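You operate a simulated robot arm through the tools that you are given. There is no shell and no other tool.

You run a simulated robot arm. Do the job below in one go: nothing can be reset, and whatever is moved stays where it is left.

Task
Put things in order on the drying stand. At the end: the tall blue pot stands where the silver white-paint tin stood; the black tub plug stands where the green thyme plant stood; the clear wool bottle is in the grey drip tray; the silver white-paint tin stands where the black tub plug stood; the green thyme plant stands where the clear wool bottle stood; whatever was shut is shut again. Leave all else as you found it, and nothing knocked over.

The check looks at the end state, three seconds after you hand in, the way a careful person would. Anything else that was tipped, shoved, dropped, spilled or broken makes it a failure.

Robot
A 7-joint arm with a two-finger parallel gripper, fixed in place. Base frame: the origin is at the foot of the arm, x ahead of it, y to its left, z up; the work surface is at about z = 740. Readings come in mm, degrees, newtons and seconds.
With the tool pointing down near the work surface it reaches from about 200 to 680 mm from the base axis. Its first joint turns from -66.0 to 66.0 degrees. Payload 2.4 kg.
Tool frame: the origin (TCP) lies between the finger pads and is the grasp point; the fingertips stand 30 mm ahead of it; z points along the fingers, y is the line along which they close. The gripper opens to 94 mm. The fingers are 28 mm wide and 10 mm thick; the gripper's body (50 by 96 mm) begins 55 mm behind the TCP.
Orientation is that of the tool frame in the base frame, as a unit quaternion [x, y, z, w]. With the fingers straight down and closing along the base's y, the tool's x points along the base's -x, its y along +y and its z along -z.

Tools
- The arm moves only by the tool play_rows. Its argument "deltas" is a list of rows, each a list of 7 numbers: the opening, from 0 (shut) to 1 (fully open), then the shift along the base's x, y, z in cm, then the turn, a rotation vector about the base's x, y, z in degrees. In form: [[fingers, dx, dy, dz, rx, ry, rz], ...]. A call has 1 to 20 rows; each row is the pose to reach, as a shift and turn from the pose commanded when the call began. Each row takes 0.2 s and may step no farther than 50 mm and 8.6 degrees from the row before; otherwise, or with a gripper value out of range, the whole call is refused. A pose out of reach is approached as far as the arm can. The call stops where the force on the tool passes 40 N (or 10 N more than at its start, if that is more) or the arm is blocked; 0.2 s more then pass. Each finger travels about 153 mm/s and halts on what it meets, pressing with about 29 N; the grip force reading is that of the motor and also rises with nothing between the fingers. The clock runs only during rows and for 0.2 s after the last one: add rows that repeat a pose to give the fingers time. The reply holds the time, the measured pose of the TCP, the force on the tool along the base axes, the opening and the grip force, in the units named above and with some noise, with the torque about the TCP (base axes, N m) and any sound that the robot's microphone picked up.
- Cameras (640 x 400 px; columns grow to the right, rows downward): "scene" is fixed at [34.2, 465.3, 1433.8]; the picture's right is [-0.84, -0.54, 0.00], its down [-0.33, 0.52, -0.79] and it looks along [0.42, -0.67, -0.61] (base axes); focal length 334 px, centre (320, 200). "wrist" rides on the gripper at [76, 14, -103] in the tool frame; the picture's right is [-0.18, 0.98, 0.00], its down [-0.75, -0.14, -0.64] and it looks along [-0.63, -0.12, 0.77] (tool axes); focal length 243 px, centre (320, 200). There is no depth. A picture from a camera that has moved, and an enlarged one, comes with that camera's place and axes in the base frame and with its lens. The place of the scene camera against the robot may be out by one fixed shift of up to 12 mm in any direction.
- capture(camera): a new picture of that camera. It takes no simulated time.
- enlarge(camera, box): a new picture of the part [left, top, right, bottom] of that camera's present view, enlarged. It takes no simulated time.
- finish_job(): hands the job in; it is judged then, once.

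Nothing tells you positions but the pictures and the camera data. Unless the task says otherwise, let go and move clear before handing in.

The tools are called as a command line: name --pt "numbers of a row" for each row, then --argument value for the rest, lists and objects as JSON in quotes. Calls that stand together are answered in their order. play_rows: Moves the arm, as the interface text tells. Its arguments: {"type":"object","properties":{"deltas":{"type":"array","items":{"type":"array","items":{"type":"number"}}}},"required":["deltas"]} The other tools are called the same way: capture (camera) takes a picture; enlarge (camera, box) takes an enlarged picture of a part of a camera's view; finish_job () hands the job in.

At the start:

```text
time: 0.0
tcp_pos: [386.8, -155.2, 1098.6]
tool_rot: [0.0, 1.0, -0.001, 0.0]
wrist_force: [0.0, 0.5, 0.2]
wrist_torque: [0.0, 0.01, 0.0]
grip_width: 93.9
grip_force: 0.0
```

scene: 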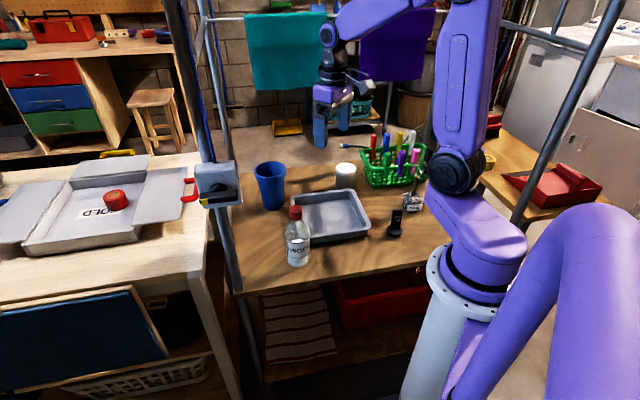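
wrist: 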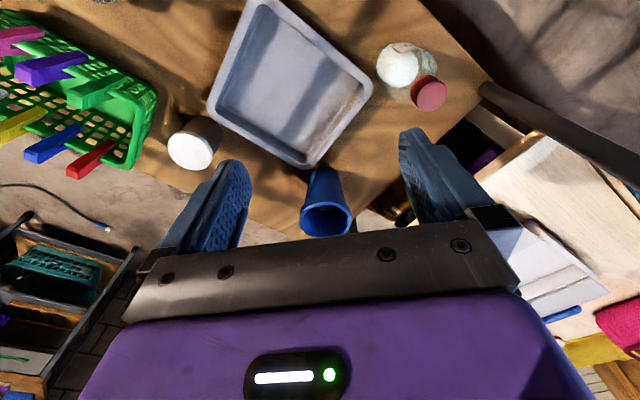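

I see a table with a blue pot, white-topped tin, grey tray, clear bottle with red cap, black plug-like object, a basket with pegs. I'll enlarge the pictures to identify everything.

enlarge --camera "scene" --box '[230, 120, 450, 280]'

enlarge --camera "scene" --box '[340, 120, 450, 250]'

enlarge --camera "scene" --box '[0, 130, 240, 290]'

enlarge --camera "wrist" --box '[0, 0, 480, 250]'

```text
2.50 times, centred on (340, 200) of scene
camera zoom: at [34.2, 465.3, 1433.8], right [-0.84, -0.54, 0.0], down [-0.33, 0.52, -0.79], along [0.42, -0.67, -0.61], focal length 834 px, centre (270, 200)
```

zoom: 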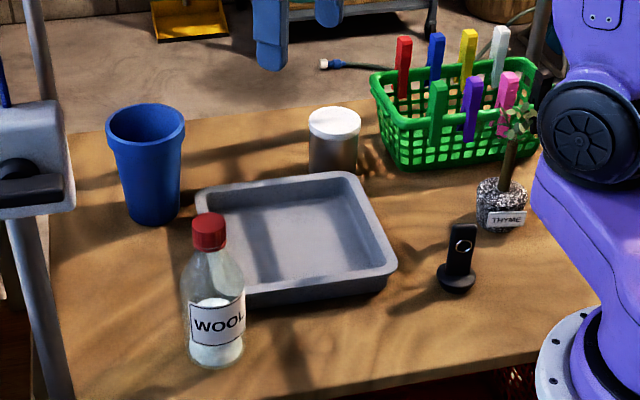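

```text
3.08 times, centred on (395, 185) of scene
camera zoom: at [34.2, 465.3, 1433.8], right [-0.84, -0.54, 0.0], down [-0.33, 0.52, -0.79], along [0.42, -0.67, -0.61], focal length 1027 px, centre (89, 246)
```

zoom: 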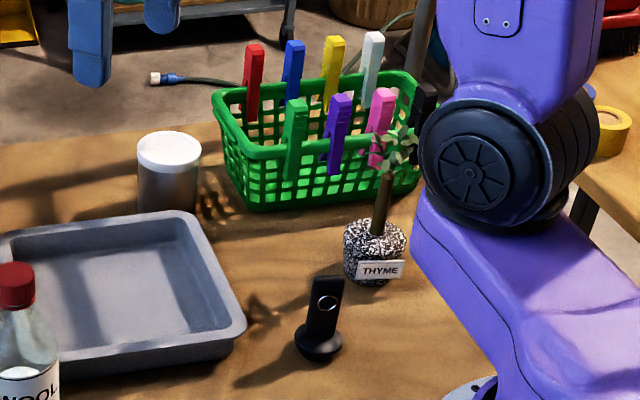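

```text
2.50 times, centred on (120, 210) of scene
camera zoom: at [34.2, 465.3, 1433.8], right [-0.84, -0.54, 0.0], down [-0.33, 0.52, -0.79], along [0.42, -0.67, -0.61], focal length 834 px, centre (820, 175)
```

zoom: 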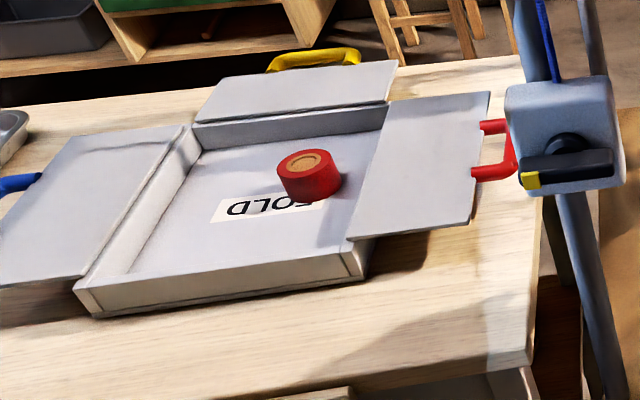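

```text
1.33 times, centred on (240, 125) of wrist
camera zoom: at [309.9, -140.1, 1201.1], right [0.18, 0.98, 0.0], down [0.75, -0.14, 0.64], along [0.63, -0.12, -0.77], focal length 324 px, centre (427, 300)
```

zoom: 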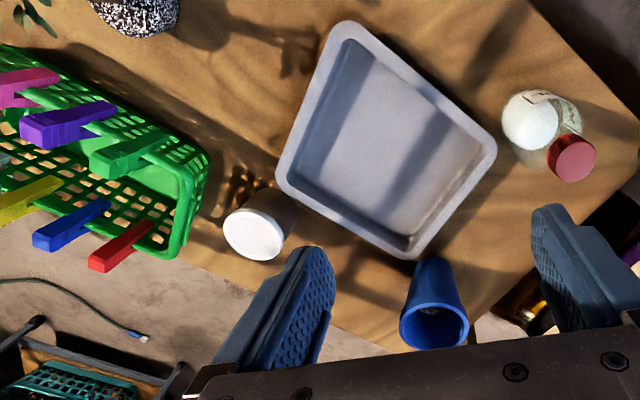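

The pot, tin, tray, bottle, plug and thyme are all on the table, all reachable. I'll first swing the wrist camera towards the plug/thyme side for a precise look.

play_rows --pt "1 -2.2 -1.8 -1.2 0 0 -7" --pt "1 -4.4 -3.7 -2.5 0 0 -14" --pt "1 -6.6 -5.5 -3.7 0 0 -21" --pt "1 -8.8 -7.4 -5 0 0 -28" --pt "1 -11 -9.2 -6.2 0 0 -35" --pt "1 -13.1 -11.1 -7.5 0 0 -42" --pt "1 -15.3 -13 -8.7 0 0 -49" --pt "1 -17.5 -14.8 -10 0 0 -55" --pt "1 -17.5 -14.8 -10 0 0 -55"

capture --camera "wrist"

capture --camera "scene"

```text
time: 2.0
tcp_pos: [210.5, -305.0, 998.6]
tool_rot: [0.462, 0.887, 0.0, 0.001]
wrist_force: [-0.1, -0.6, 0.9]
wrist_torque: [-0.01, 0.01, 0.02]
grip_width: 94.2
grip_force: 0.2
```

```text
taken
camera wrist: at [179.2, -232.4, 1101.1], right [0.91, 0.41, 0.0], down [0.32, -0.7, 0.64], along [0.26, -0.59, -0.77], focal length 243 px, centre (320, 200)
```

wrist: 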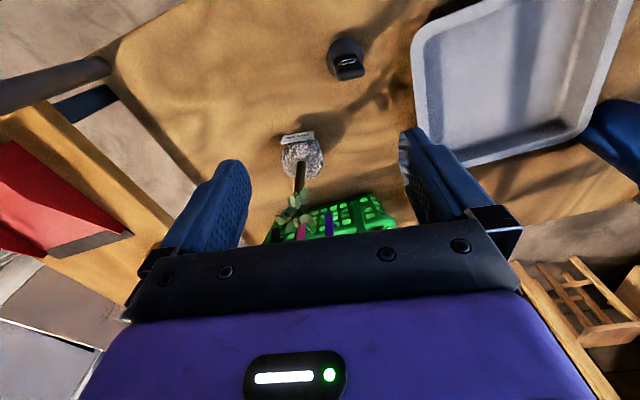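

```text
taken
```

scene: 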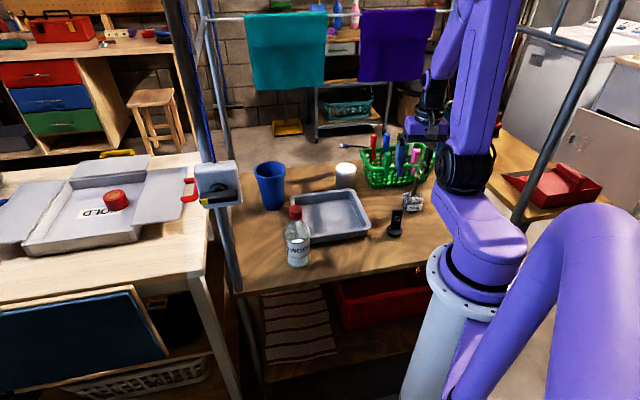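

enlarge --camera "wrist" --box '[240, 20, 420, 240]'

enlarge --camera "scene" --box '[370, 130, 450, 240]'

enlarge --camera "scene" --box '[250, 150, 380, 280]'

```text
1.82 times, centred on (330, 130) of wrist
camera zoom: at [179.2, -232.4, 1101.1], right [0.91, 0.41, 0.0], down [0.32, -0.7, 0.64], along [0.26, -0.59, -0.77], focal length 441 px, centre (302, 327)
```

zoom: 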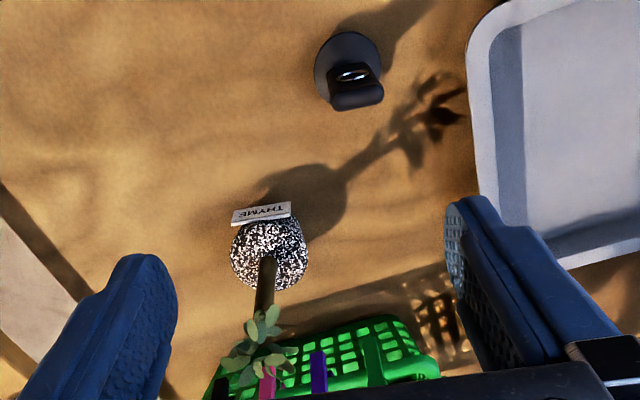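

```text
3.64 times, centred on (410, 185) of scene
camera zoom: at [34.2, 465.3, 1433.8], right [-0.84, -0.54, 0.0], down [-0.33, 0.52, -0.79], along [0.42, -0.67, -0.61], focal length 1213 px, centre (-7, 254)
```

zoom: 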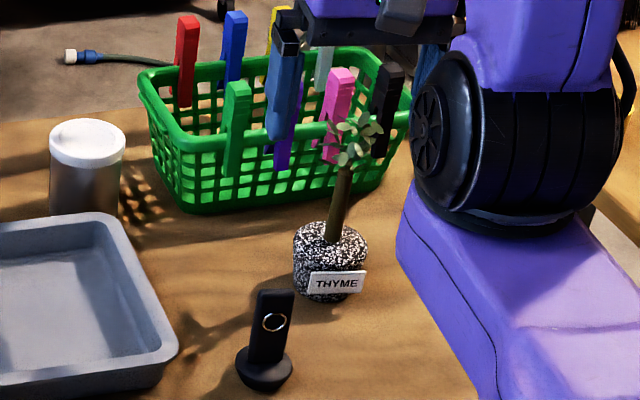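

```text
3.08 times, centred on (315, 215) of scene
camera zoom: at [34.2, 465.3, 1433.8], right [-0.84, -0.54, 0.0], down [-0.33, 0.52, -0.79], along [0.42, -0.67, -0.61], focal length 1027 px, centre (335, 154)
```

zoom: 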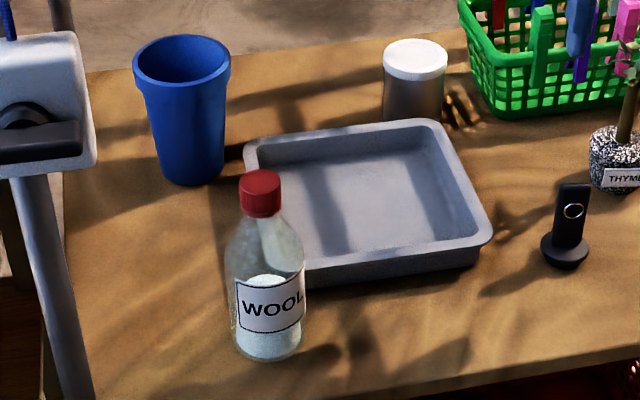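

Plug base is near (233,-275) and the thyme pot near (233,-420) with a bare stem and leaves leaning outward. Next I look at the bottle from closer.

play_rows --pt "1 2.5 3.4 0 0 0 6.9" --pt "1 4.5 6.9 0 0 0 13.8" --pt "1 6.5 10.3 0 0 0 20.6" --pt "1 8.5 13.8 0 0 0 27.5" --pt "1 10.5 17.2 0 0 0 34.4" --pt "1 11.5 20.6 0 0 0 41.3" --pt "1 12 24.1 0 0 0 48.2" --pt "1 13 27.5 0 0 0 55" --pt "1 13 27.5 0 0 0 55"

capture --camera "wrist"

enlarge --camera "scene" --box '[240, 60, 440, 220]'

```text
time: 4.0
tcp_pos: [343.8, -28.6, 997.3]
tool_rot: [-0.001, 1.0, 0.001, 0.0]
wrist_force: [0.0, -0.2, 0.3]
wrist_torque: [0.01, 0.0, 0.02]
grip_width: 94.0
grip_force: 0.1
```

```text
taken
camera wrist: at [265.6, -12.5, 1100.4], right [0.18, 0.98, 0.0], down [0.75, -0.14, 0.64], along [0.63, -0.12, -0.77], focal length 243 px, centre (320, 200)
```

wrist: 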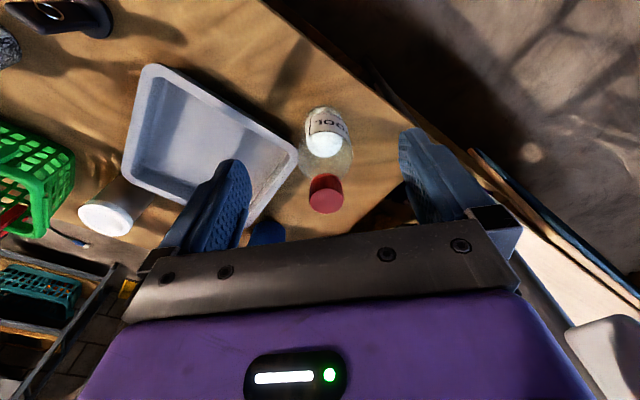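

```text
2.50 times, centred on (340, 140) of scene
camera zoom: at [34.2, 465.4, 1433.8], right [-0.84, -0.54, 0.0], down [-0.33, 0.52, -0.79], along [0.42, -0.67, -0.61], focal length 834 px, centre (270, 350)
```

zoom: 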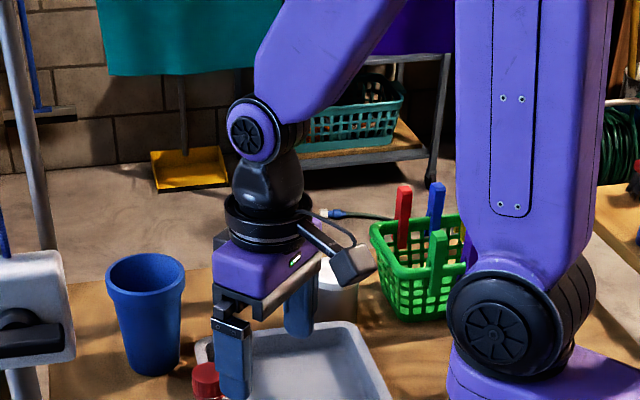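

enlarge --camera "wrist" --box '[240, 60, 440, 240]'

enlarge --camera "wrist" --box '[60, 40, 310, 250]'

```text
2.22 times, centred on (340, 150) of wrist
camera zoom: at [265.6, -12.5, 1100.4], right [0.18, 0.98, 0.0], down [0.75, -0.14, 0.64], along [0.63, -0.12, -0.77], focal length 539 px, centre (276, 311)
```

zoom: 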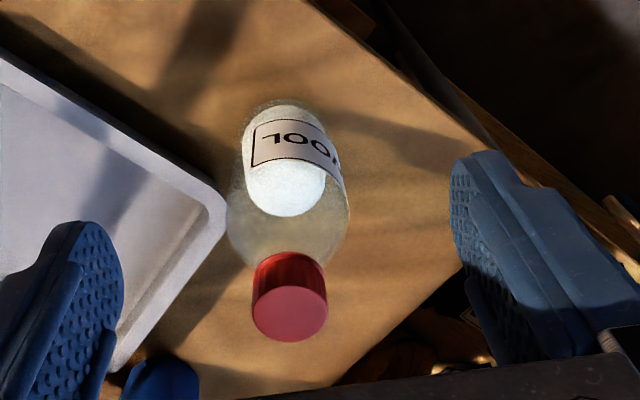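

```text
1.90 times, centred on (185, 145) of wrist
camera zoom: at [265.6, -12.5, 1100.4], right [0.18, 0.98, 0.0], down [0.75, -0.14, 0.64], along [0.63, -0.12, -0.77], focal length 462 px, centre (577, 305)
```

zoom: 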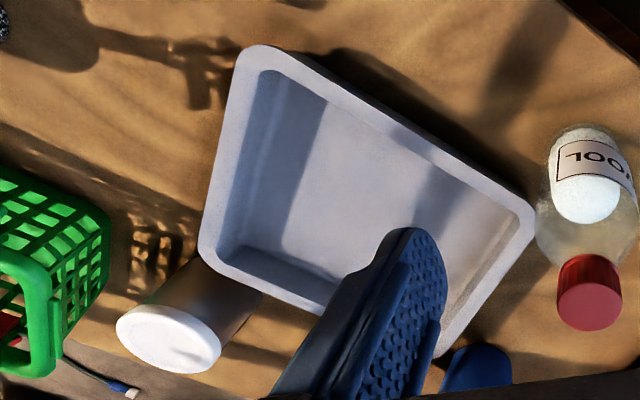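

The bottle stands at about (417,-34) with its cap top at z≈922. I'll hover above it to check alignment.

play_rows --pt "1 2.5 -0.3 0 0 0 0" --pt "1 5 -0.5 -1 0 0 0" --pt "1 7.5 -0.7 -3 0 0 0" --pt "1 7.5 -0.7 -3 0 0 0"

capture --camera "wrist"

enlarge --camera "scene" --box '[240, 120, 360, 280]'

```text
time: 5.0
tcp_pos: [418.7, -35.2, 967.5]
tool_rot: [0.0, 1.0, -0.001, 0.0]
wrist_force: [-0.4, 0.1, -0.5]
wrist_torque: [0.01, 0.04, 0.02]
grip_width: 93.9
grip_force: 0.0
```

```text
taken
camera wrist: at [340.9, -19.9, 1070.4], right [0.18, 0.98, 0.0], down [0.75, -0.14, 0.64], along [0.63, -0.12, -0.77], focal length 243 px, centre (320, 200)
```

wrist: 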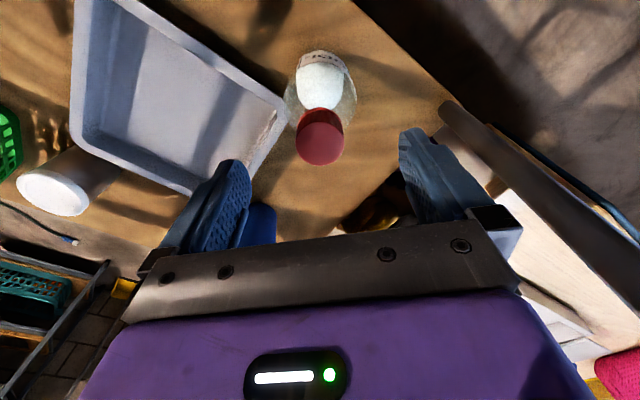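

```text
2.50 times, centred on (300, 200) of scene
camera zoom: at [34.2, 465.3, 1433.8], right [-0.84, -0.54, 0.0], down [-0.33, 0.52, -0.79], along [0.42, -0.67, -0.61], focal length 834 px, centre (370, 200)
```

zoom: 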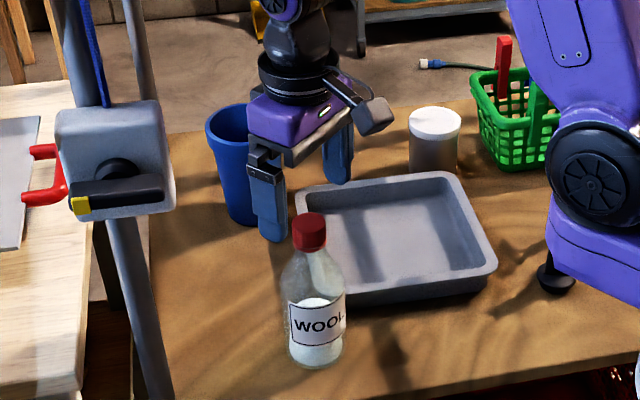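

The cap is centred between the fingers. Descending and closing on the cap.

play_rows --pt "1 -0.15 0.05 -1.5 0 0 0" --pt "1 -0.15 0.05 -3 0 0 0" --pt "1 -0.15 0.05 -4.3 0 0 0" --pt "0.6 -0.15 0.05 -4.3 0 0 0" --pt "0.45 -0.15 0.05 -4.3 0 0 0" --pt "0.4 -0.15 0.05 -4.3 0 0 0" --pt "0.37 -0.15 0.05 -4.3 0 0 0" --pt "0.35 -0.15 0.05 -4.3 0 0 0" --pt "0.33 -0.15 0.05 -4.3 0 0 0" --pt "0.2 -0.15 0.05 -4.3 0 0 0" --pt "0.1 -0.15 0.05 -4.3 0 0 0" --pt "0.1 -0.15 0.05 -4.3 0 0 0"

capture --camera "wrist"

enlarge --camera "scene" --box '[240, 120, 360, 280]'

```text
time: 7.6
tcp_pos: [415.9, -34.7, 925.6]
tool_rot: [0.0, 1.0, 0.0, 0.0]
wrist_force: [-0.1, -1.4, -0.6]
wrist_torque: [-0.01, -0.04, 0.02]
grip_width: 33.1
grip_force: 28.8
```

```text
taken
camera wrist: at [338.7, -19.5, 1028.5], right [0.18, 0.98, 0.0], down [0.75, -0.14, 0.64], along [0.63, -0.12, -0.77], focal length 243 px, centre (320, 200)
```

wrist: 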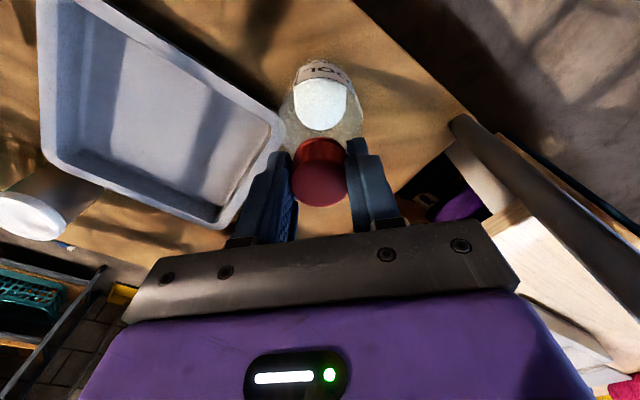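

```text
2.50 times, centred on (300, 200) of scene
camera zoom: at [34.2, 465.3, 1433.8], right [-0.84, -0.54, 0.0], down [-0.33, 0.52, -0.79], along [0.42, -0.67, -0.61], focal length 834 px, centre (370, 200)
```

zoom: 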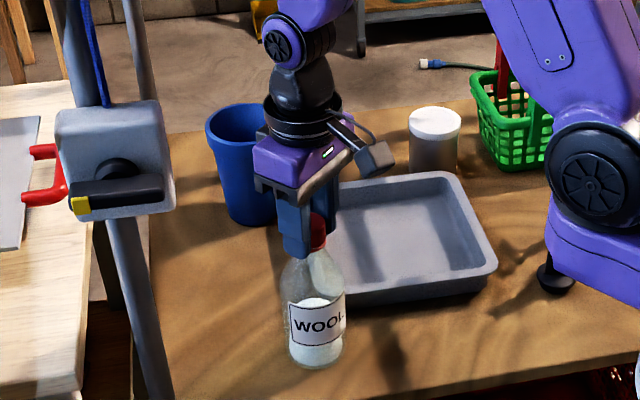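

The cap is gripped at 33 mm. A small test lift next.

play_rows --pt "0.1 0 0 0.3 0 0 0" --pt "0.1 0 0 1 0 0 0" --pt "0.1 0 0 2 0 0 0" --pt "0.1 0 0 3 0 0 0" --pt "0.1 0 0 3 0 0 0"

enlarge --camera "scene" --box '[240, 120, 360, 280]'

```text
time: 8.8
tcp_pos: [414.9, -33.6, 956.2]
tool_rot: [0.001, 1.0, 0.0, 0.0]
wrist_force: [0.3, -0.2, -2.3]
wrist_torque: [-0.03, -0.01, 0.01]
grip_width: 32.9
grip_force: 28.7
```

```text
2.50 times, centred on (300, 200) of scene
camera zoom: at [34.2, 465.3, 1433.8], right [-0.84, -0.54, 0.0], down [-0.33, 0.52, -0.79], along [0.42, -0.67, -0.61], focal length 834 px, centre (370, 200)
```

zoom: 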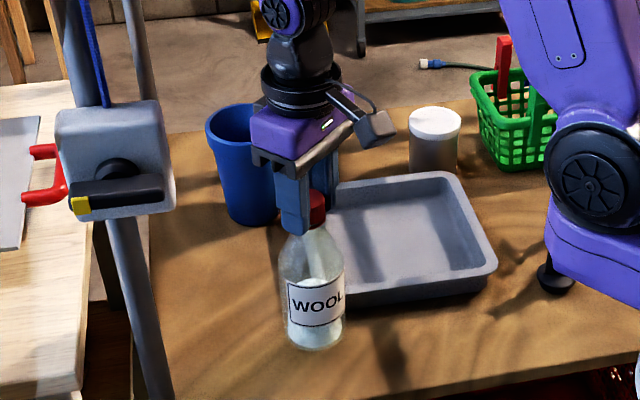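

The bottle hangs upright. The tray centre works out at about (428,-214); I'll carry the bottle over and lower it in.

play_rows --pt "0.1 0 0 2 0 0 0" --pt "0.1 0 0 5 0 0 0" --pt "0.1 0 0 7.5 0 0 0" --pt "0.1 0.1 -1.5 7.5 0 0 0" --pt "0.1 0.3 -4.5 7.5 0 0 0" --pt "0.1 0.5 -7.5 7.5 0 0 0" --pt "0.1 0.7 -10.5 7.5 0 0 0" --pt "0.1 0.9 -13.5 7.5 0 0 0" --pt "0.1 1 -16 7.5 0 0 0" --pt "0.1 1 -17.4 7.5 0 0 0" --pt "0.1 1 -17.6 7.5 0 0 0" --pt "0.1 1 -17.6 5 0 0 0" --pt "0.1 1 -17.6 2.5 0 0 0" --pt "0.1 1 -17.6 0.5 0 0 0" --pt "0.1 1 -17.6 -1 0 0 0" --pt "0.1 1 -17.6 -1.5 0 0 0" --pt "0.1 1 -17.6 -1.5 0 0 0"

enlarge --camera "scene" --box '[260, 120, 400, 260]'

capture --camera "wrist"

```text
time: 12.4
tcp_pos: [423.7, -211.0, 938.8]
tool_rot: [0.0, 1.0, -0.001, 0.0]
wrist_force: [0.0, -0.1, -2.1]
wrist_torque: [0.02, 0.02, -0.04]
grip_width: 33.1
grip_force: 29.2
```

```text
2.86 times, centred on (330, 190) of scene
camera zoom: at [34.2, 465.3, 1433.8], right [-0.84, -0.54, 0.0], down [-0.33, 0.52, -0.79], along [0.42, -0.67, -0.61], focal length 953 px, centre (291, 229)
```

zoom: 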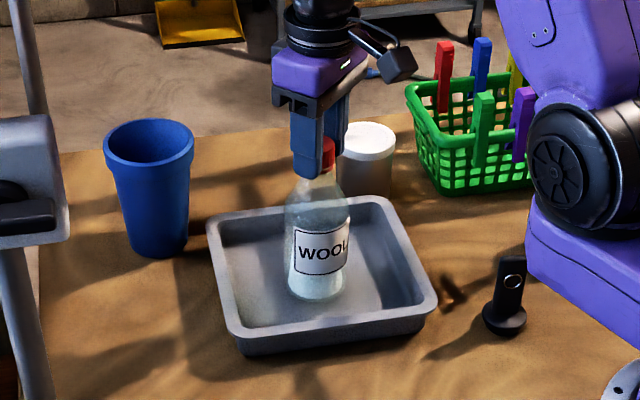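

```text
taken
camera wrist: at [348.4, -195.6, 1042.7], right [0.18, 0.98, 0.0], down [0.75, -0.14, 0.64], along [0.63, -0.12, -0.77], focal length 243 px, centre (320, 200)
```

wrist: 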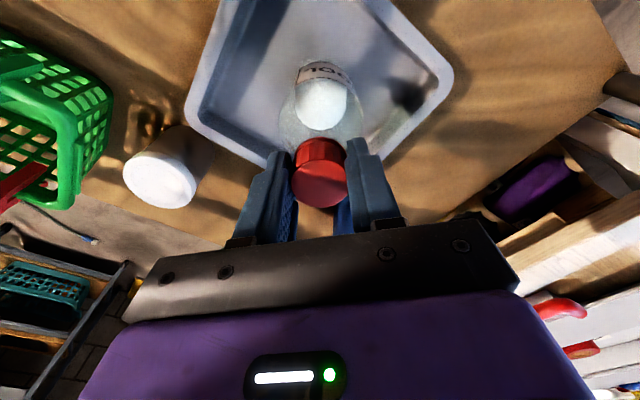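

Over the tray, about 15 mm above table level. Lowering gently in small steps and watching force.

play_rows --pt "0.1 0 0 -0.3 0 0 0" --pt "0.1 0 0 -0.6 0 0 0" --pt "0.1 0 0 -0.6 0 0 0"

```text
time: 13.2
tcp_pos: [425.4, -210.2, 934.0]
tool_rot: [0.0, 1.0, 0.0, 0.001]
wrist_force: [-0.3, 0.6, -0.8]
wrist_torque: [0.02, -0.06, -0.03]
grip_width: 32.8
grip_force: 29.5
```

play_rows --pt "0.1 0 0 -0.1 0 0 0" --pt "0.1 0 0 -0.2 0 0 0" --pt "0.1 0 0 -0.2 0 0 0"

```text
time: 14.0
tcp_pos: [425.2, -211.6, 931.6]
tool_rot: [0.0, 1.0, 0.0, 0.0]
wrist_force: [0.2, -0.2, -1.4]
wrist_torque: [0.0, -0.01, -0.01]
grip_width: 33.0
grip_force: 29.0
```

play_rows --pt "0.1 0 0 -0.1 0 0 0" --pt "0.1 0 0 -0.2 0 0 0" --pt "0.1 0 0 -0.2 0 0 0"

enlarge --camera "scene" --box '[280, 140, 380, 240]'

```text
time: 14.8
tcp_pos: [426.2, -212.4, 930.6]
tool_rot: [-0.001, 1.0, 0.0, 0.0]
wrist_force: [-0.4, -0.3, 0.7]
wrist_torque: [-0.01, 0.01, -0.02]
grip_width: 33.0
grip_force: 29.0
```

```text
4.00 times, centred on (330, 190) of scene
camera zoom: at [34.2, 465.3, 1433.8], right [-0.84, -0.54, 0.0], down [-0.33, 0.52, -0.79], along [0.42, -0.67, -0.61], focal length 1335 px, centre (280, 240)
```

zoom: 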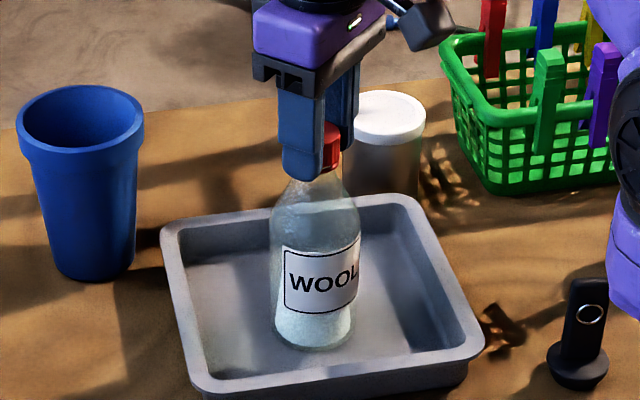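

Contact with the tray floor. Releasing and rising.

play_rows --pt "0.36 0 0 0 0 0 0" --pt "0.42 0 0 0 0 0 0" --pt "0.6 0 0 0 0 0 0" --pt "0.9 0 0 0 0 0 0" --pt "0.9 0 0 1 0 0 0" --pt "0.9 0 0 3 0 0 0" --pt "0.9 0 0 7 0 0 0" --pt "0.9 0 0 11 0 0 0" --pt "0.9 0 0 11 0 0 0"

enlarge --camera "scene" --box '[260, 120, 400, 260]'

capture --camera "wrist"

```text
time: 16.8
tcp_pos: [425.7, -211.3, 1039.4]
tool_rot: [0.0, 1.0, 0.0, 0.001]
wrist_force: [0.3, -0.5, 0.1]
wrist_torque: [0.0, 0.01, 0.01]
grip_width: 84.5
grip_force: 0.2
```

```text
2.86 times, centred on (330, 190) of scene
camera zoom: at [34.2, 465.3, 1433.8], right [-0.84, -0.54, 0.0], down [-0.33, 0.52, -0.79], along [0.42, -0.67, -0.61], focal length 953 px, centre (291, 229)
```

zoom: 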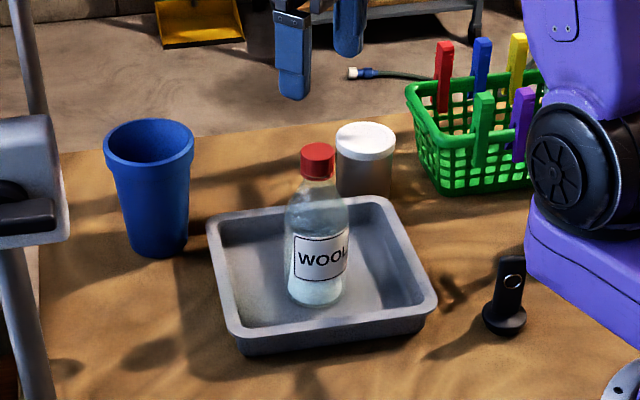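

```text
taken
camera wrist: at [347.9, -196.6, 1142.6], right [0.18, 0.98, 0.0], down [0.75, -0.14, 0.64], along [0.63, -0.12, -0.77], focal length 243 px, centre (320, 200)
```

wrist: 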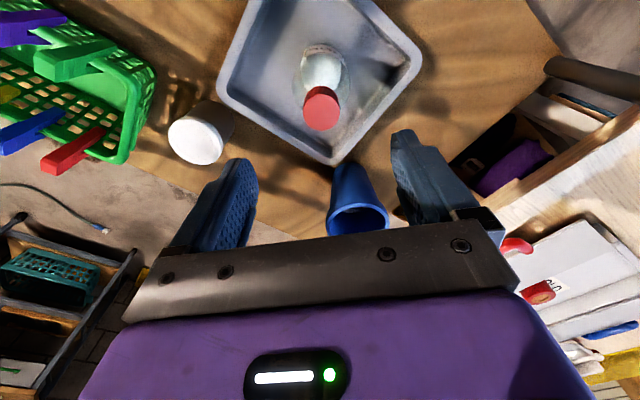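

The bottle now stands in the tray. Next is the thyme: I'll swing to its side with yaw −60° and then tilt the fingers outward 45° so the leaves stay clear of the gripper body.

play_rows --pt "0.9 -3 -1.6 0 0 0 -7.5" --pt "0.9 -6 -3.2 0 0 0 -15" --pt "0.9 -9 -4.9 -1 0 0 -22.5" --pt "0.9 -12 -6.5 -2 0 0 -30" --pt "0.9 -15 -8.1 -4 0 0 -37.5" --pt "1 -18 -9.8 -6 0 0 -45" --pt "1 -21 -11.4 -7 0 0 -52.5" --pt "1 -24 -13 -8 0 0 -60" --pt "1 -24 -13 -8 0 0 -60"

capture --camera "wrist"

capture --camera "scene"

```text
time: 18.8
tcp_pos: [184.5, -341.7, 960.2]
tool_rot: [0.5, 0.866, 0.0, 0.0]
wrist_force: [0.8, -0.9, -0.2]
wrist_torque: [0.01, 0.0, 0.01]
grip_width: 94.1
grip_force: 0.0
```

```text
taken
camera wrist: at [158.1, -266.6, 1062.7], right [0.94, 0.33, 0.0], down [0.25, -0.72, 0.64], along [0.21, -0.61, -0.77], focal length 243 px, centre (320, 200)
```

wrist: 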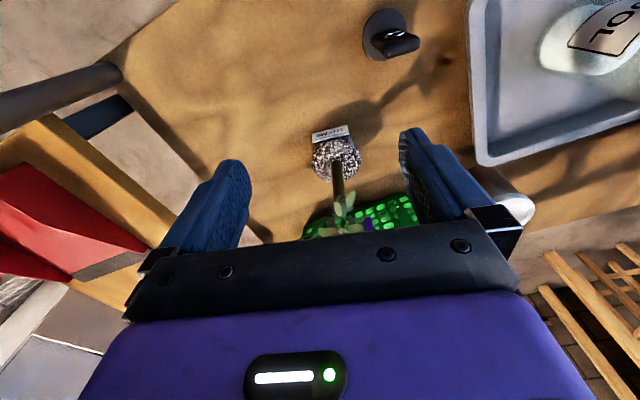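

```text
taken
```

scene: 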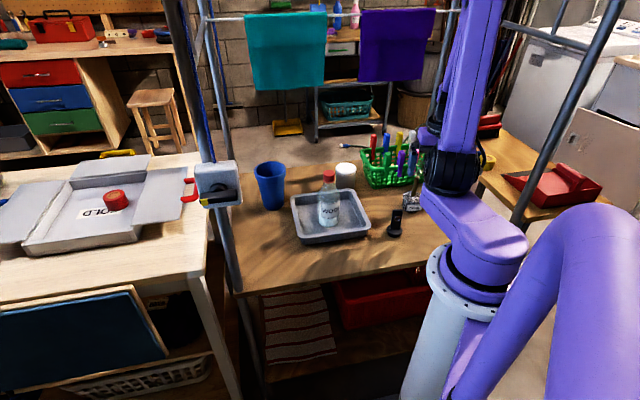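

enlarge --camera "wrist" --box '[290, 100, 430, 240]'

enlarge --camera "wrist" --box '[330, 0, 450, 80]'

```text
2.86 times, centred on (360, 170) of wrist
camera zoom: at [158.1, -266.6, 1062.7], right [0.94, 0.33, 0.0], down [0.25, -0.72, 0.64], along [0.21, -0.61, -0.77], focal length 693 px, centre (206, 286)
```

zoom: 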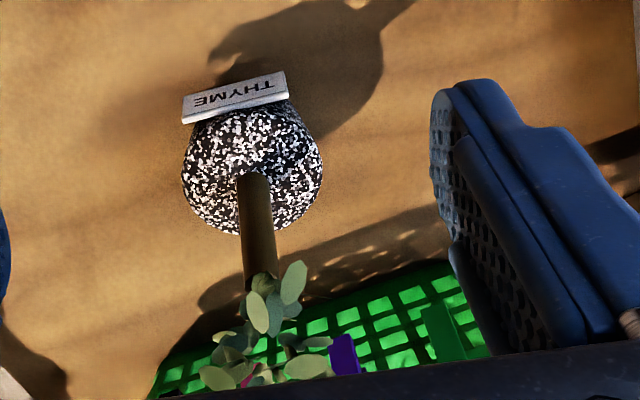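

```text
5.00 times, centred on (390, 40) of wrist
camera zoom: at [158.1, -266.6, 1062.7], right [0.94, 0.33, 0.0], down [0.25, -0.72, 0.64], along [0.21, -0.61, -0.77], focal length 1213 px, centre (-30, 1000)
```

zoom: 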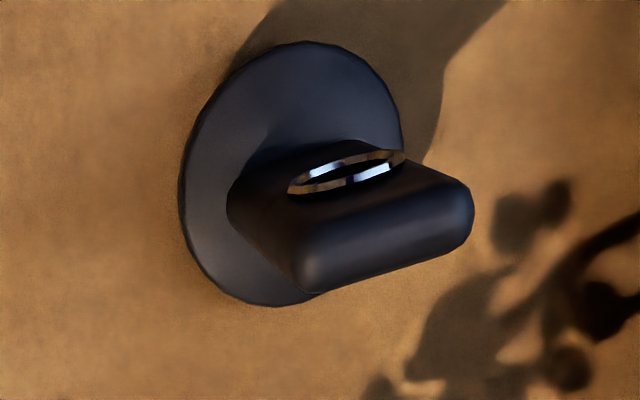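

Thyme pot rim centre comes out at about (234,-419), z≈785, diameter 64. Now tilting the tool 45° in place, well back from the plant.

play_rows --pt "1 0 0 0 -6.5 -3.75 0" --pt "1 0 0 0 -13 -7.5 0" --pt "1 0 0 0 -19.5 -11.25 0" --pt "1 0 0 0 -26 -15 0" --pt "1 0 0 0 -32.5 -18.75 0" --pt "1 0 0 0 -39 -22.5 0" --pt "1 0 0 0 -39 -22.5 0"

capture --camera "wrist"

capture --camera "scene"

```text
time: 20.4
tcp_pos: [187.0, -340.1, 960.3]
tool_rot: [0.46, 0.801, -0.191, 0.332]
wrist_force: [0.6, 0.0, 0.0]
wrist_torque: [0.02, 0.01, -0.03]
grip_width: 93.9
grip_force: 0.0
out of reach, approached as far as the arm can: row 3, 4
```

```text
taken
camera wrist: at [134.7, -223.0, 978.6], right [0.91, 0.38, 0.13], down [-0.08, -0.14, 0.99], along [0.4, -0.91, -0.09], focal length 243 px, centre (320, 200)
```

wrist: 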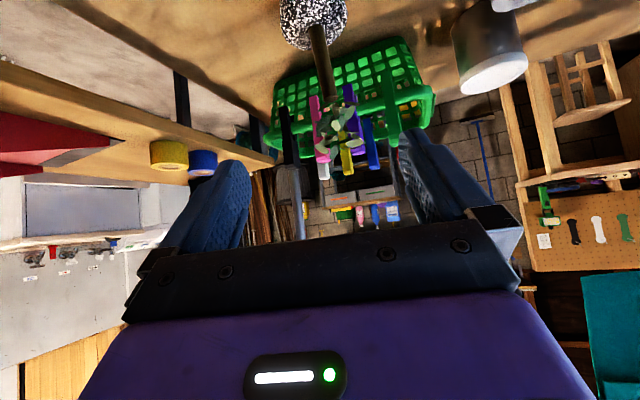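

```text
taken
```

scene: 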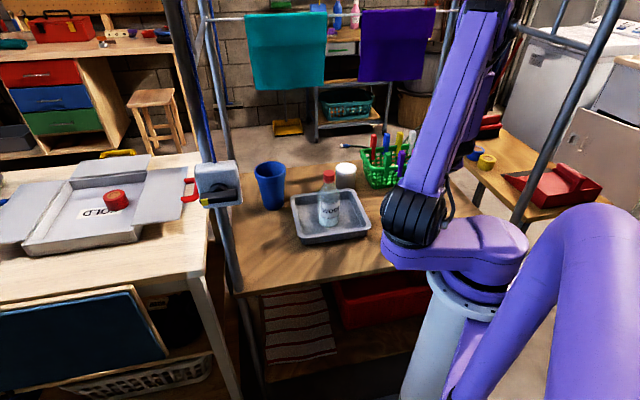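

The arm took a different elbow posture to reach the tilt. I'll check closely that nothing was touched before going on.

enlarge --camera "scene" --box '[340, 0, 560, 300]'

enlarge --camera "scene" --box '[350, 130, 470, 270]'

enlarge --camera "wrist" --box '[240, 0, 450, 220]'

```text
1.33 times, centred on (450, 150) of scene
camera zoom: at [34.3, 465.4, 1433.8], right [-0.84, -0.54, 0.0], down [-0.33, 0.52, -0.79], along [0.42, -0.67, -0.61], focal length 445 px, centre (147, 267)
```

zoom: 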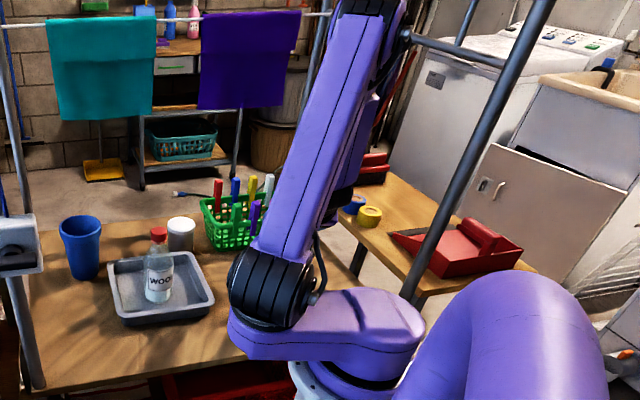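

```text
2.86 times, centred on (410, 200) of scene
camera zoom: at [34.3, 465.4, 1433.8], right [-0.84, -0.54, 0.0], down [-0.33, 0.52, -0.79], along [0.42, -0.67, -0.61], focal length 953 px, centre (63, 200)
```

zoom: 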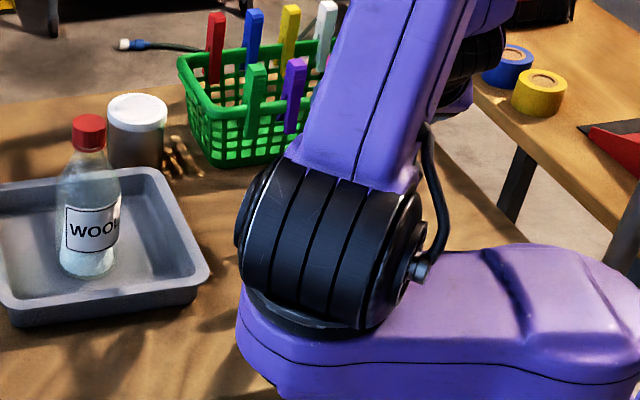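

```text
1.82 times, centred on (345, 110) of wrist
camera zoom: at [134.7, -223.0, 978.6], right [0.91, 0.38, 0.13], down [-0.08, -0.14, 0.99], along [0.4, -0.91, -0.09], focal length 441 px, centre (274, 364)
```

zoom: 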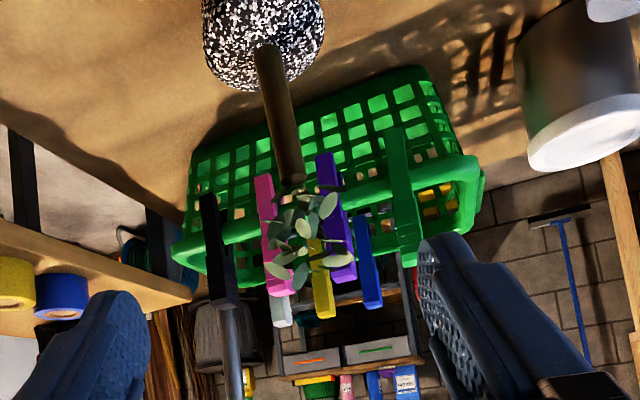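

Nothing was disturbed; the arm's second vertical axis just folded. The view confirms the thyme pot centre near (235,-419). I lower to the start of the approach line.

play_rows --pt "1 0.1 0 -2.5 0 0 0" --pt "1 0.2 0 -5 0 0 0" --pt "1 0.4 0 -7.5 0 0 0" --pt "1 0.4 0 -8.9 0 0 0" --pt "1 0.4 0 -8.9 0 0 0"

capture --camera "wrist"

capture --camera "scene"

```text
time: 21.6
tcp_pos: [189.7, -344.5, 873.4]
tool_rot: [0.463, 0.8, -0.188, 0.332]
wrist_force: [0.5, 1.1, 0.0]
wrist_torque: [-0.03, -0.01, -0.04]
grip_width: 93.9
grip_force: 0.1
out of reach, approached as far as the arm can: row 4, 5
```

```text
taken
camera wrist: at [138.1, -228.0, 892.5], right [0.92, 0.38, 0.14], down [-0.09, -0.14, 0.99], along [0.39, -0.91, -0.1], focal length 243 px, centre (320, 200)
```

wrist: 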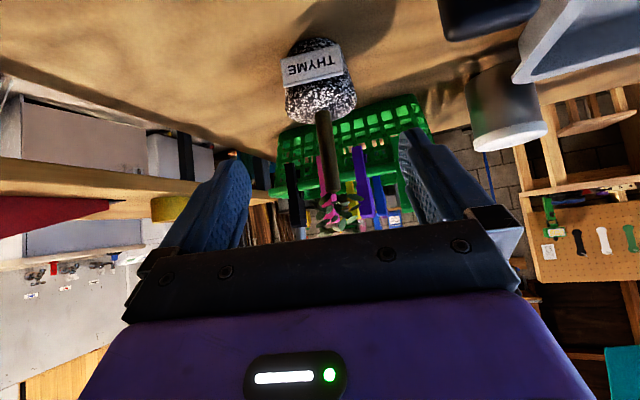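

```text
taken
```

scene: 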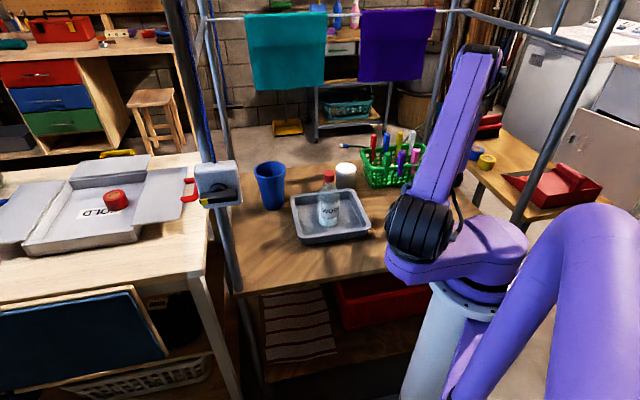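

Slightly at the edge of reach here; moving half-way along the approach line to see whether reach recovers.

play_rows --pt "1 0.8 -1.3 -1.5 0 0 0" --pt "1 1.6 -2.7 -3 0 0 0" --pt "1 2.3 -4 -4.6 0 0 0" --pt "1 2.3 -4 -4.6 0 0 0"

capture --camera "wrist"

enlarge --camera "scene" --box '[340, 100, 500, 250]'

```text
time: 22.6
tcp_pos: [213.8, -386.2, 828.6]
tool_rot: [0.462, 0.8, -0.192, 0.331]
wrist_force: [0.3, -0.3, -0.1]
wrist_torque: [-0.01, -0.05, 0.02]
grip_width: 94.2
grip_force: 0.0
```

```text
taken
camera wrist: at [161.6, -268.0, 846.3], right [0.92, 0.38, 0.13], down [-0.08, -0.14, 0.99], along [0.39, -0.92, -0.1], focal length 243 px, centre (320, 200)
```

wrist: 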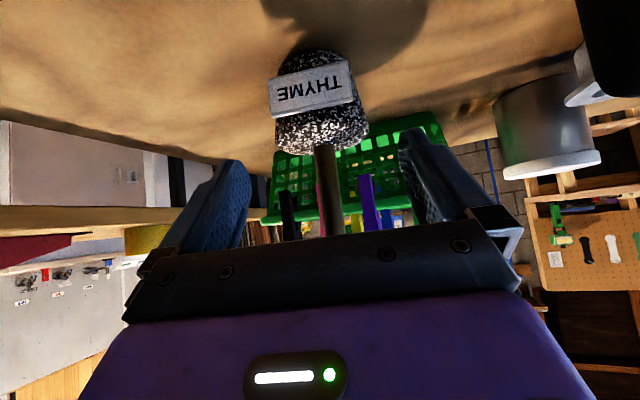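

```text
2.67 times, centred on (420, 175) of scene
camera zoom: at [34.2, 465.3, 1433.8], right [-0.84, -0.54, 0.0], down [-0.33, 0.52, -0.79], along [0.42, -0.67, -0.61], focal length 890 px, centre (53, 267)
```

zoom: 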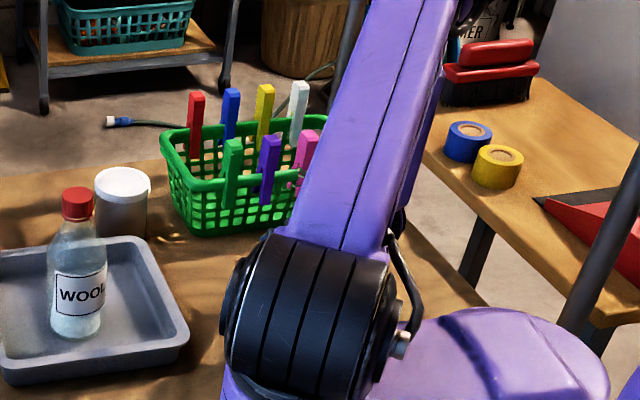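

enlarge --camera "wrist" --box '[240, 20, 440, 220]'

```text
2.00 times, centred on (340, 120) of wrist
camera zoom: at [161.6, -268.0, 846.3], right [0.92, 0.38, 0.13], down [-0.08, -0.14, 0.99], along [0.39, -0.92, -0.1], focal length 485 px, centre (280, 360)
```

zoom: 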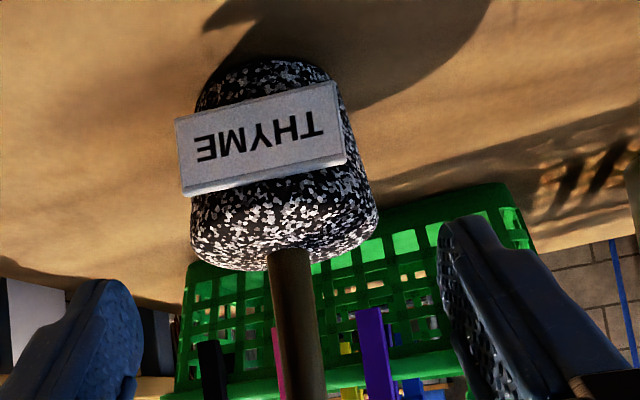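

Pot top is at about z=789, widest near 778, label below the finger path. Moving in to the grasp pose.

play_rows --pt "1 0.8 -1.2 -1.5 0 0 0" --pt "1 1.5 -2.4 -3 0 0 0" --pt "1 2.28 -3.5 -4.4 0 0 0" --pt "1 2.28 -3.5 -4.4 0 0 0"

capture --camera "wrist"

enlarge --camera "scene" --box '[340, 100, 500, 250]'

```text
time: 23.6
tcp_pos: [235.8, -421.6, 783.3]
tool_rot: [0.462, 0.8, -0.192, 0.331]
wrist_force: [0.2, 0.0, -0.2]
wrist_torque: [-0.05, -0.05, 0.05]
grip_width: 94.0
grip_force: 0.1
```

```text
taken
camera wrist: at [184.5, -303.0, 802.2], right [0.92, 0.38, 0.13], down [-0.08, -0.14, 0.99], along [0.39, -0.92, -0.1], focal length 243 px, centre (320, 200)
```

wrist: 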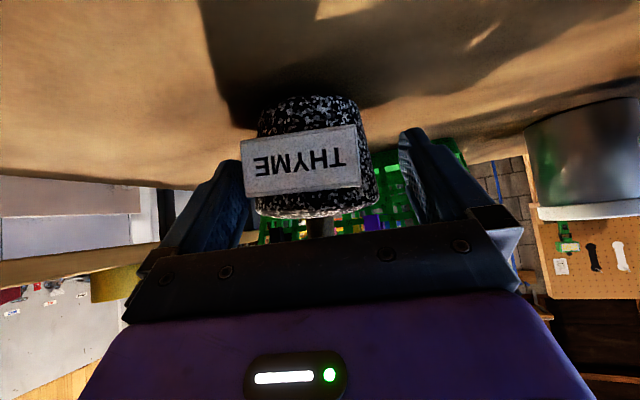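

```text
2.67 times, centred on (420, 175) of scene
camera zoom: at [34.2, 465.3, 1433.8], right [-0.84, -0.54, 0.0], down [-0.33, 0.52, -0.79], along [0.42, -0.67, -0.61], focal length 890 px, centre (53, 267)
```

zoom: 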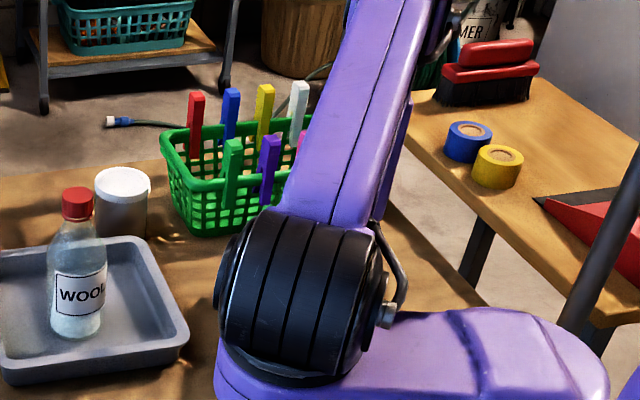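

The pot sits centred between the fingers. Closing gently.

play_rows --pt "0.85 0 0 0 0 0 0" --pt "0.8 0 0 0 0 0 0" --pt "0.76 0 0 0 0 0 0" --pt "0.73 0 0 0 0 0 0" --pt "0.71 0 0 0 0 0 0" --pt "0.69 0 0 0 0 0 0" --pt "0.67 0 0 0 0 0 0" --pt "0.5 0 0 0 0 0 0" --pt "0.4 0 0 0 0 0 0" --pt "0.4 0 0 0 0 0 0"

capture --camera "wrist"

```text
time: 25.8
tcp_pos: [236.7, -422.0, 783.3]
tool_rot: [0.463, 0.8, -0.192, 0.331]
wrist_force: [2.5, -2.8, 5.7]
wrist_torque: [-0.24, -0.02, 0.08]
grip_width: 68.3
grip_force: 29.6
```

```text
taken
camera wrist: at [184.6, -303.1, 802.6], right [0.92, 0.38, 0.13], down [-0.08, -0.14, 0.99], along [0.39, -0.92, -0.09], focal length 243 px, centre (320, 200)
```

wrist: 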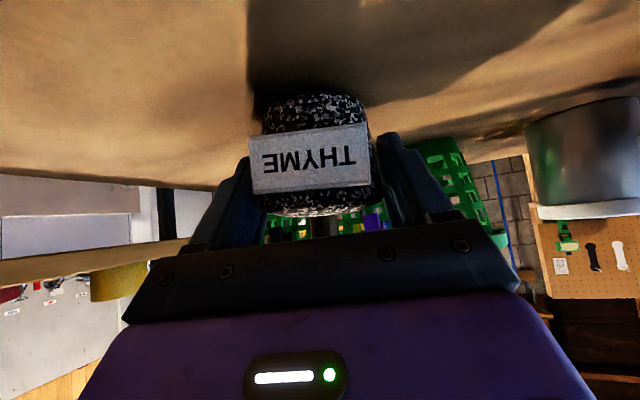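

play_rows --pt "0.4 0 0 0.3 0 0 0" --pt "0.4 0 0 0.8 0 0 0" --pt "0.4 0 0 1.5 0 0 0" --pt "0.4 0 0 2.5 0 0 0" --pt "0.4 0 0 2.5 0 0 0"

capture --camera "wrist"

capture --camera "scene"

```text
time: 27.0
tcp_pos: [235.7, -419.4, 809.2]
tool_rot: [0.462, 0.8, -0.191, 0.332]
wrist_force: [0.0, 0.5, -1.9]
wrist_torque: [0.02, 0.0, 0.01]
grip_width: 67.4
grip_force: 29.1
```

```text
taken
camera wrist: at [184.9, -302.6, 827.4], right [0.92, 0.38, 0.13], down [-0.08, -0.14, 0.99], along [0.39, -0.91, -0.1], focal length 243 px, centre (320, 200)
```

wrist: 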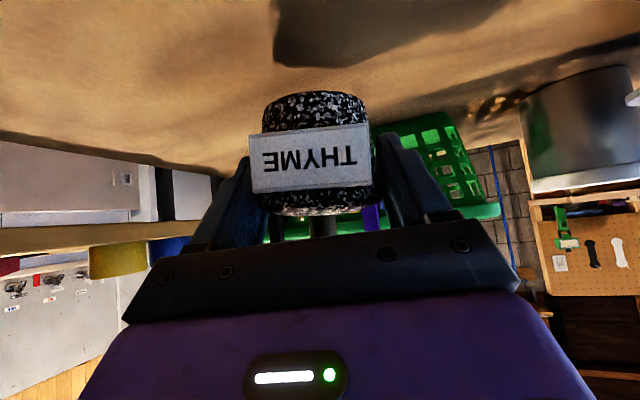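

```text
taken
```

scene: 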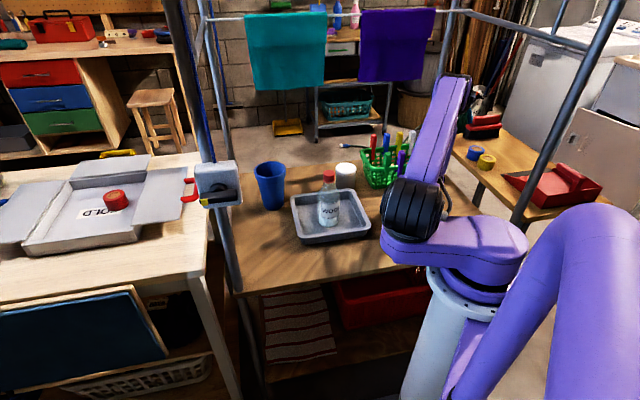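

The thyme is held level. Lifting straight up to clear the plug.

play_rows --pt "0.4 0 0 1 0 0 0" --pt "0.4 0 0 2.5 0 0 0" --pt "0.4 0 0 4.5 0 0 0" --pt "0.4 0 0 6.5 0 0 0" --pt "0.4 0 0 8.2 0 0 0" --pt "0.4 0 0 9.2 0 0 0" --pt "0.4 0 0 9.2 0 0 0"

capture --camera "scene"

capture --camera "wrist"

```text
time: 28.6
tcp_pos: [236.1, -419.3, 901.3]
tool_rot: [0.462, 0.8, -0.192, 0.331]
wrist_force: [0.0, 0.1, -2.3]
wrist_torque: [0.01, 0.0, -0.03]
grip_width: 67.4
grip_force: 28.8
```

```text
taken
```

scene: 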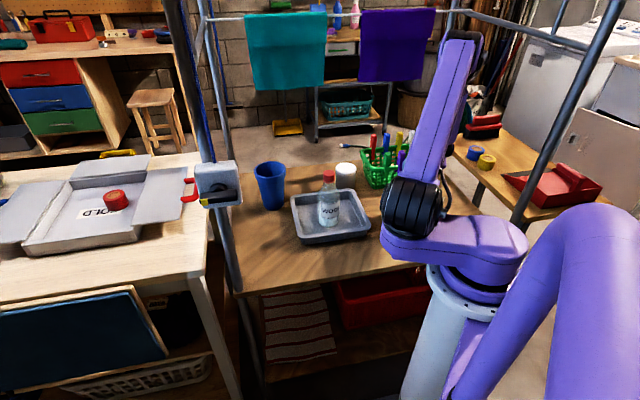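

```text
taken
camera wrist: at [183.8, -302.1, 919.5], right [0.92, 0.38, 0.13], down [-0.08, -0.14, 0.99], along [0.39, -0.92, -0.1], focal length 243 px, centre (320, 200)
```

wrist: 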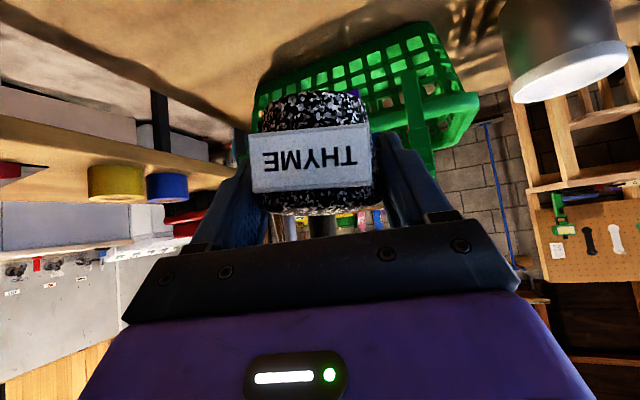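

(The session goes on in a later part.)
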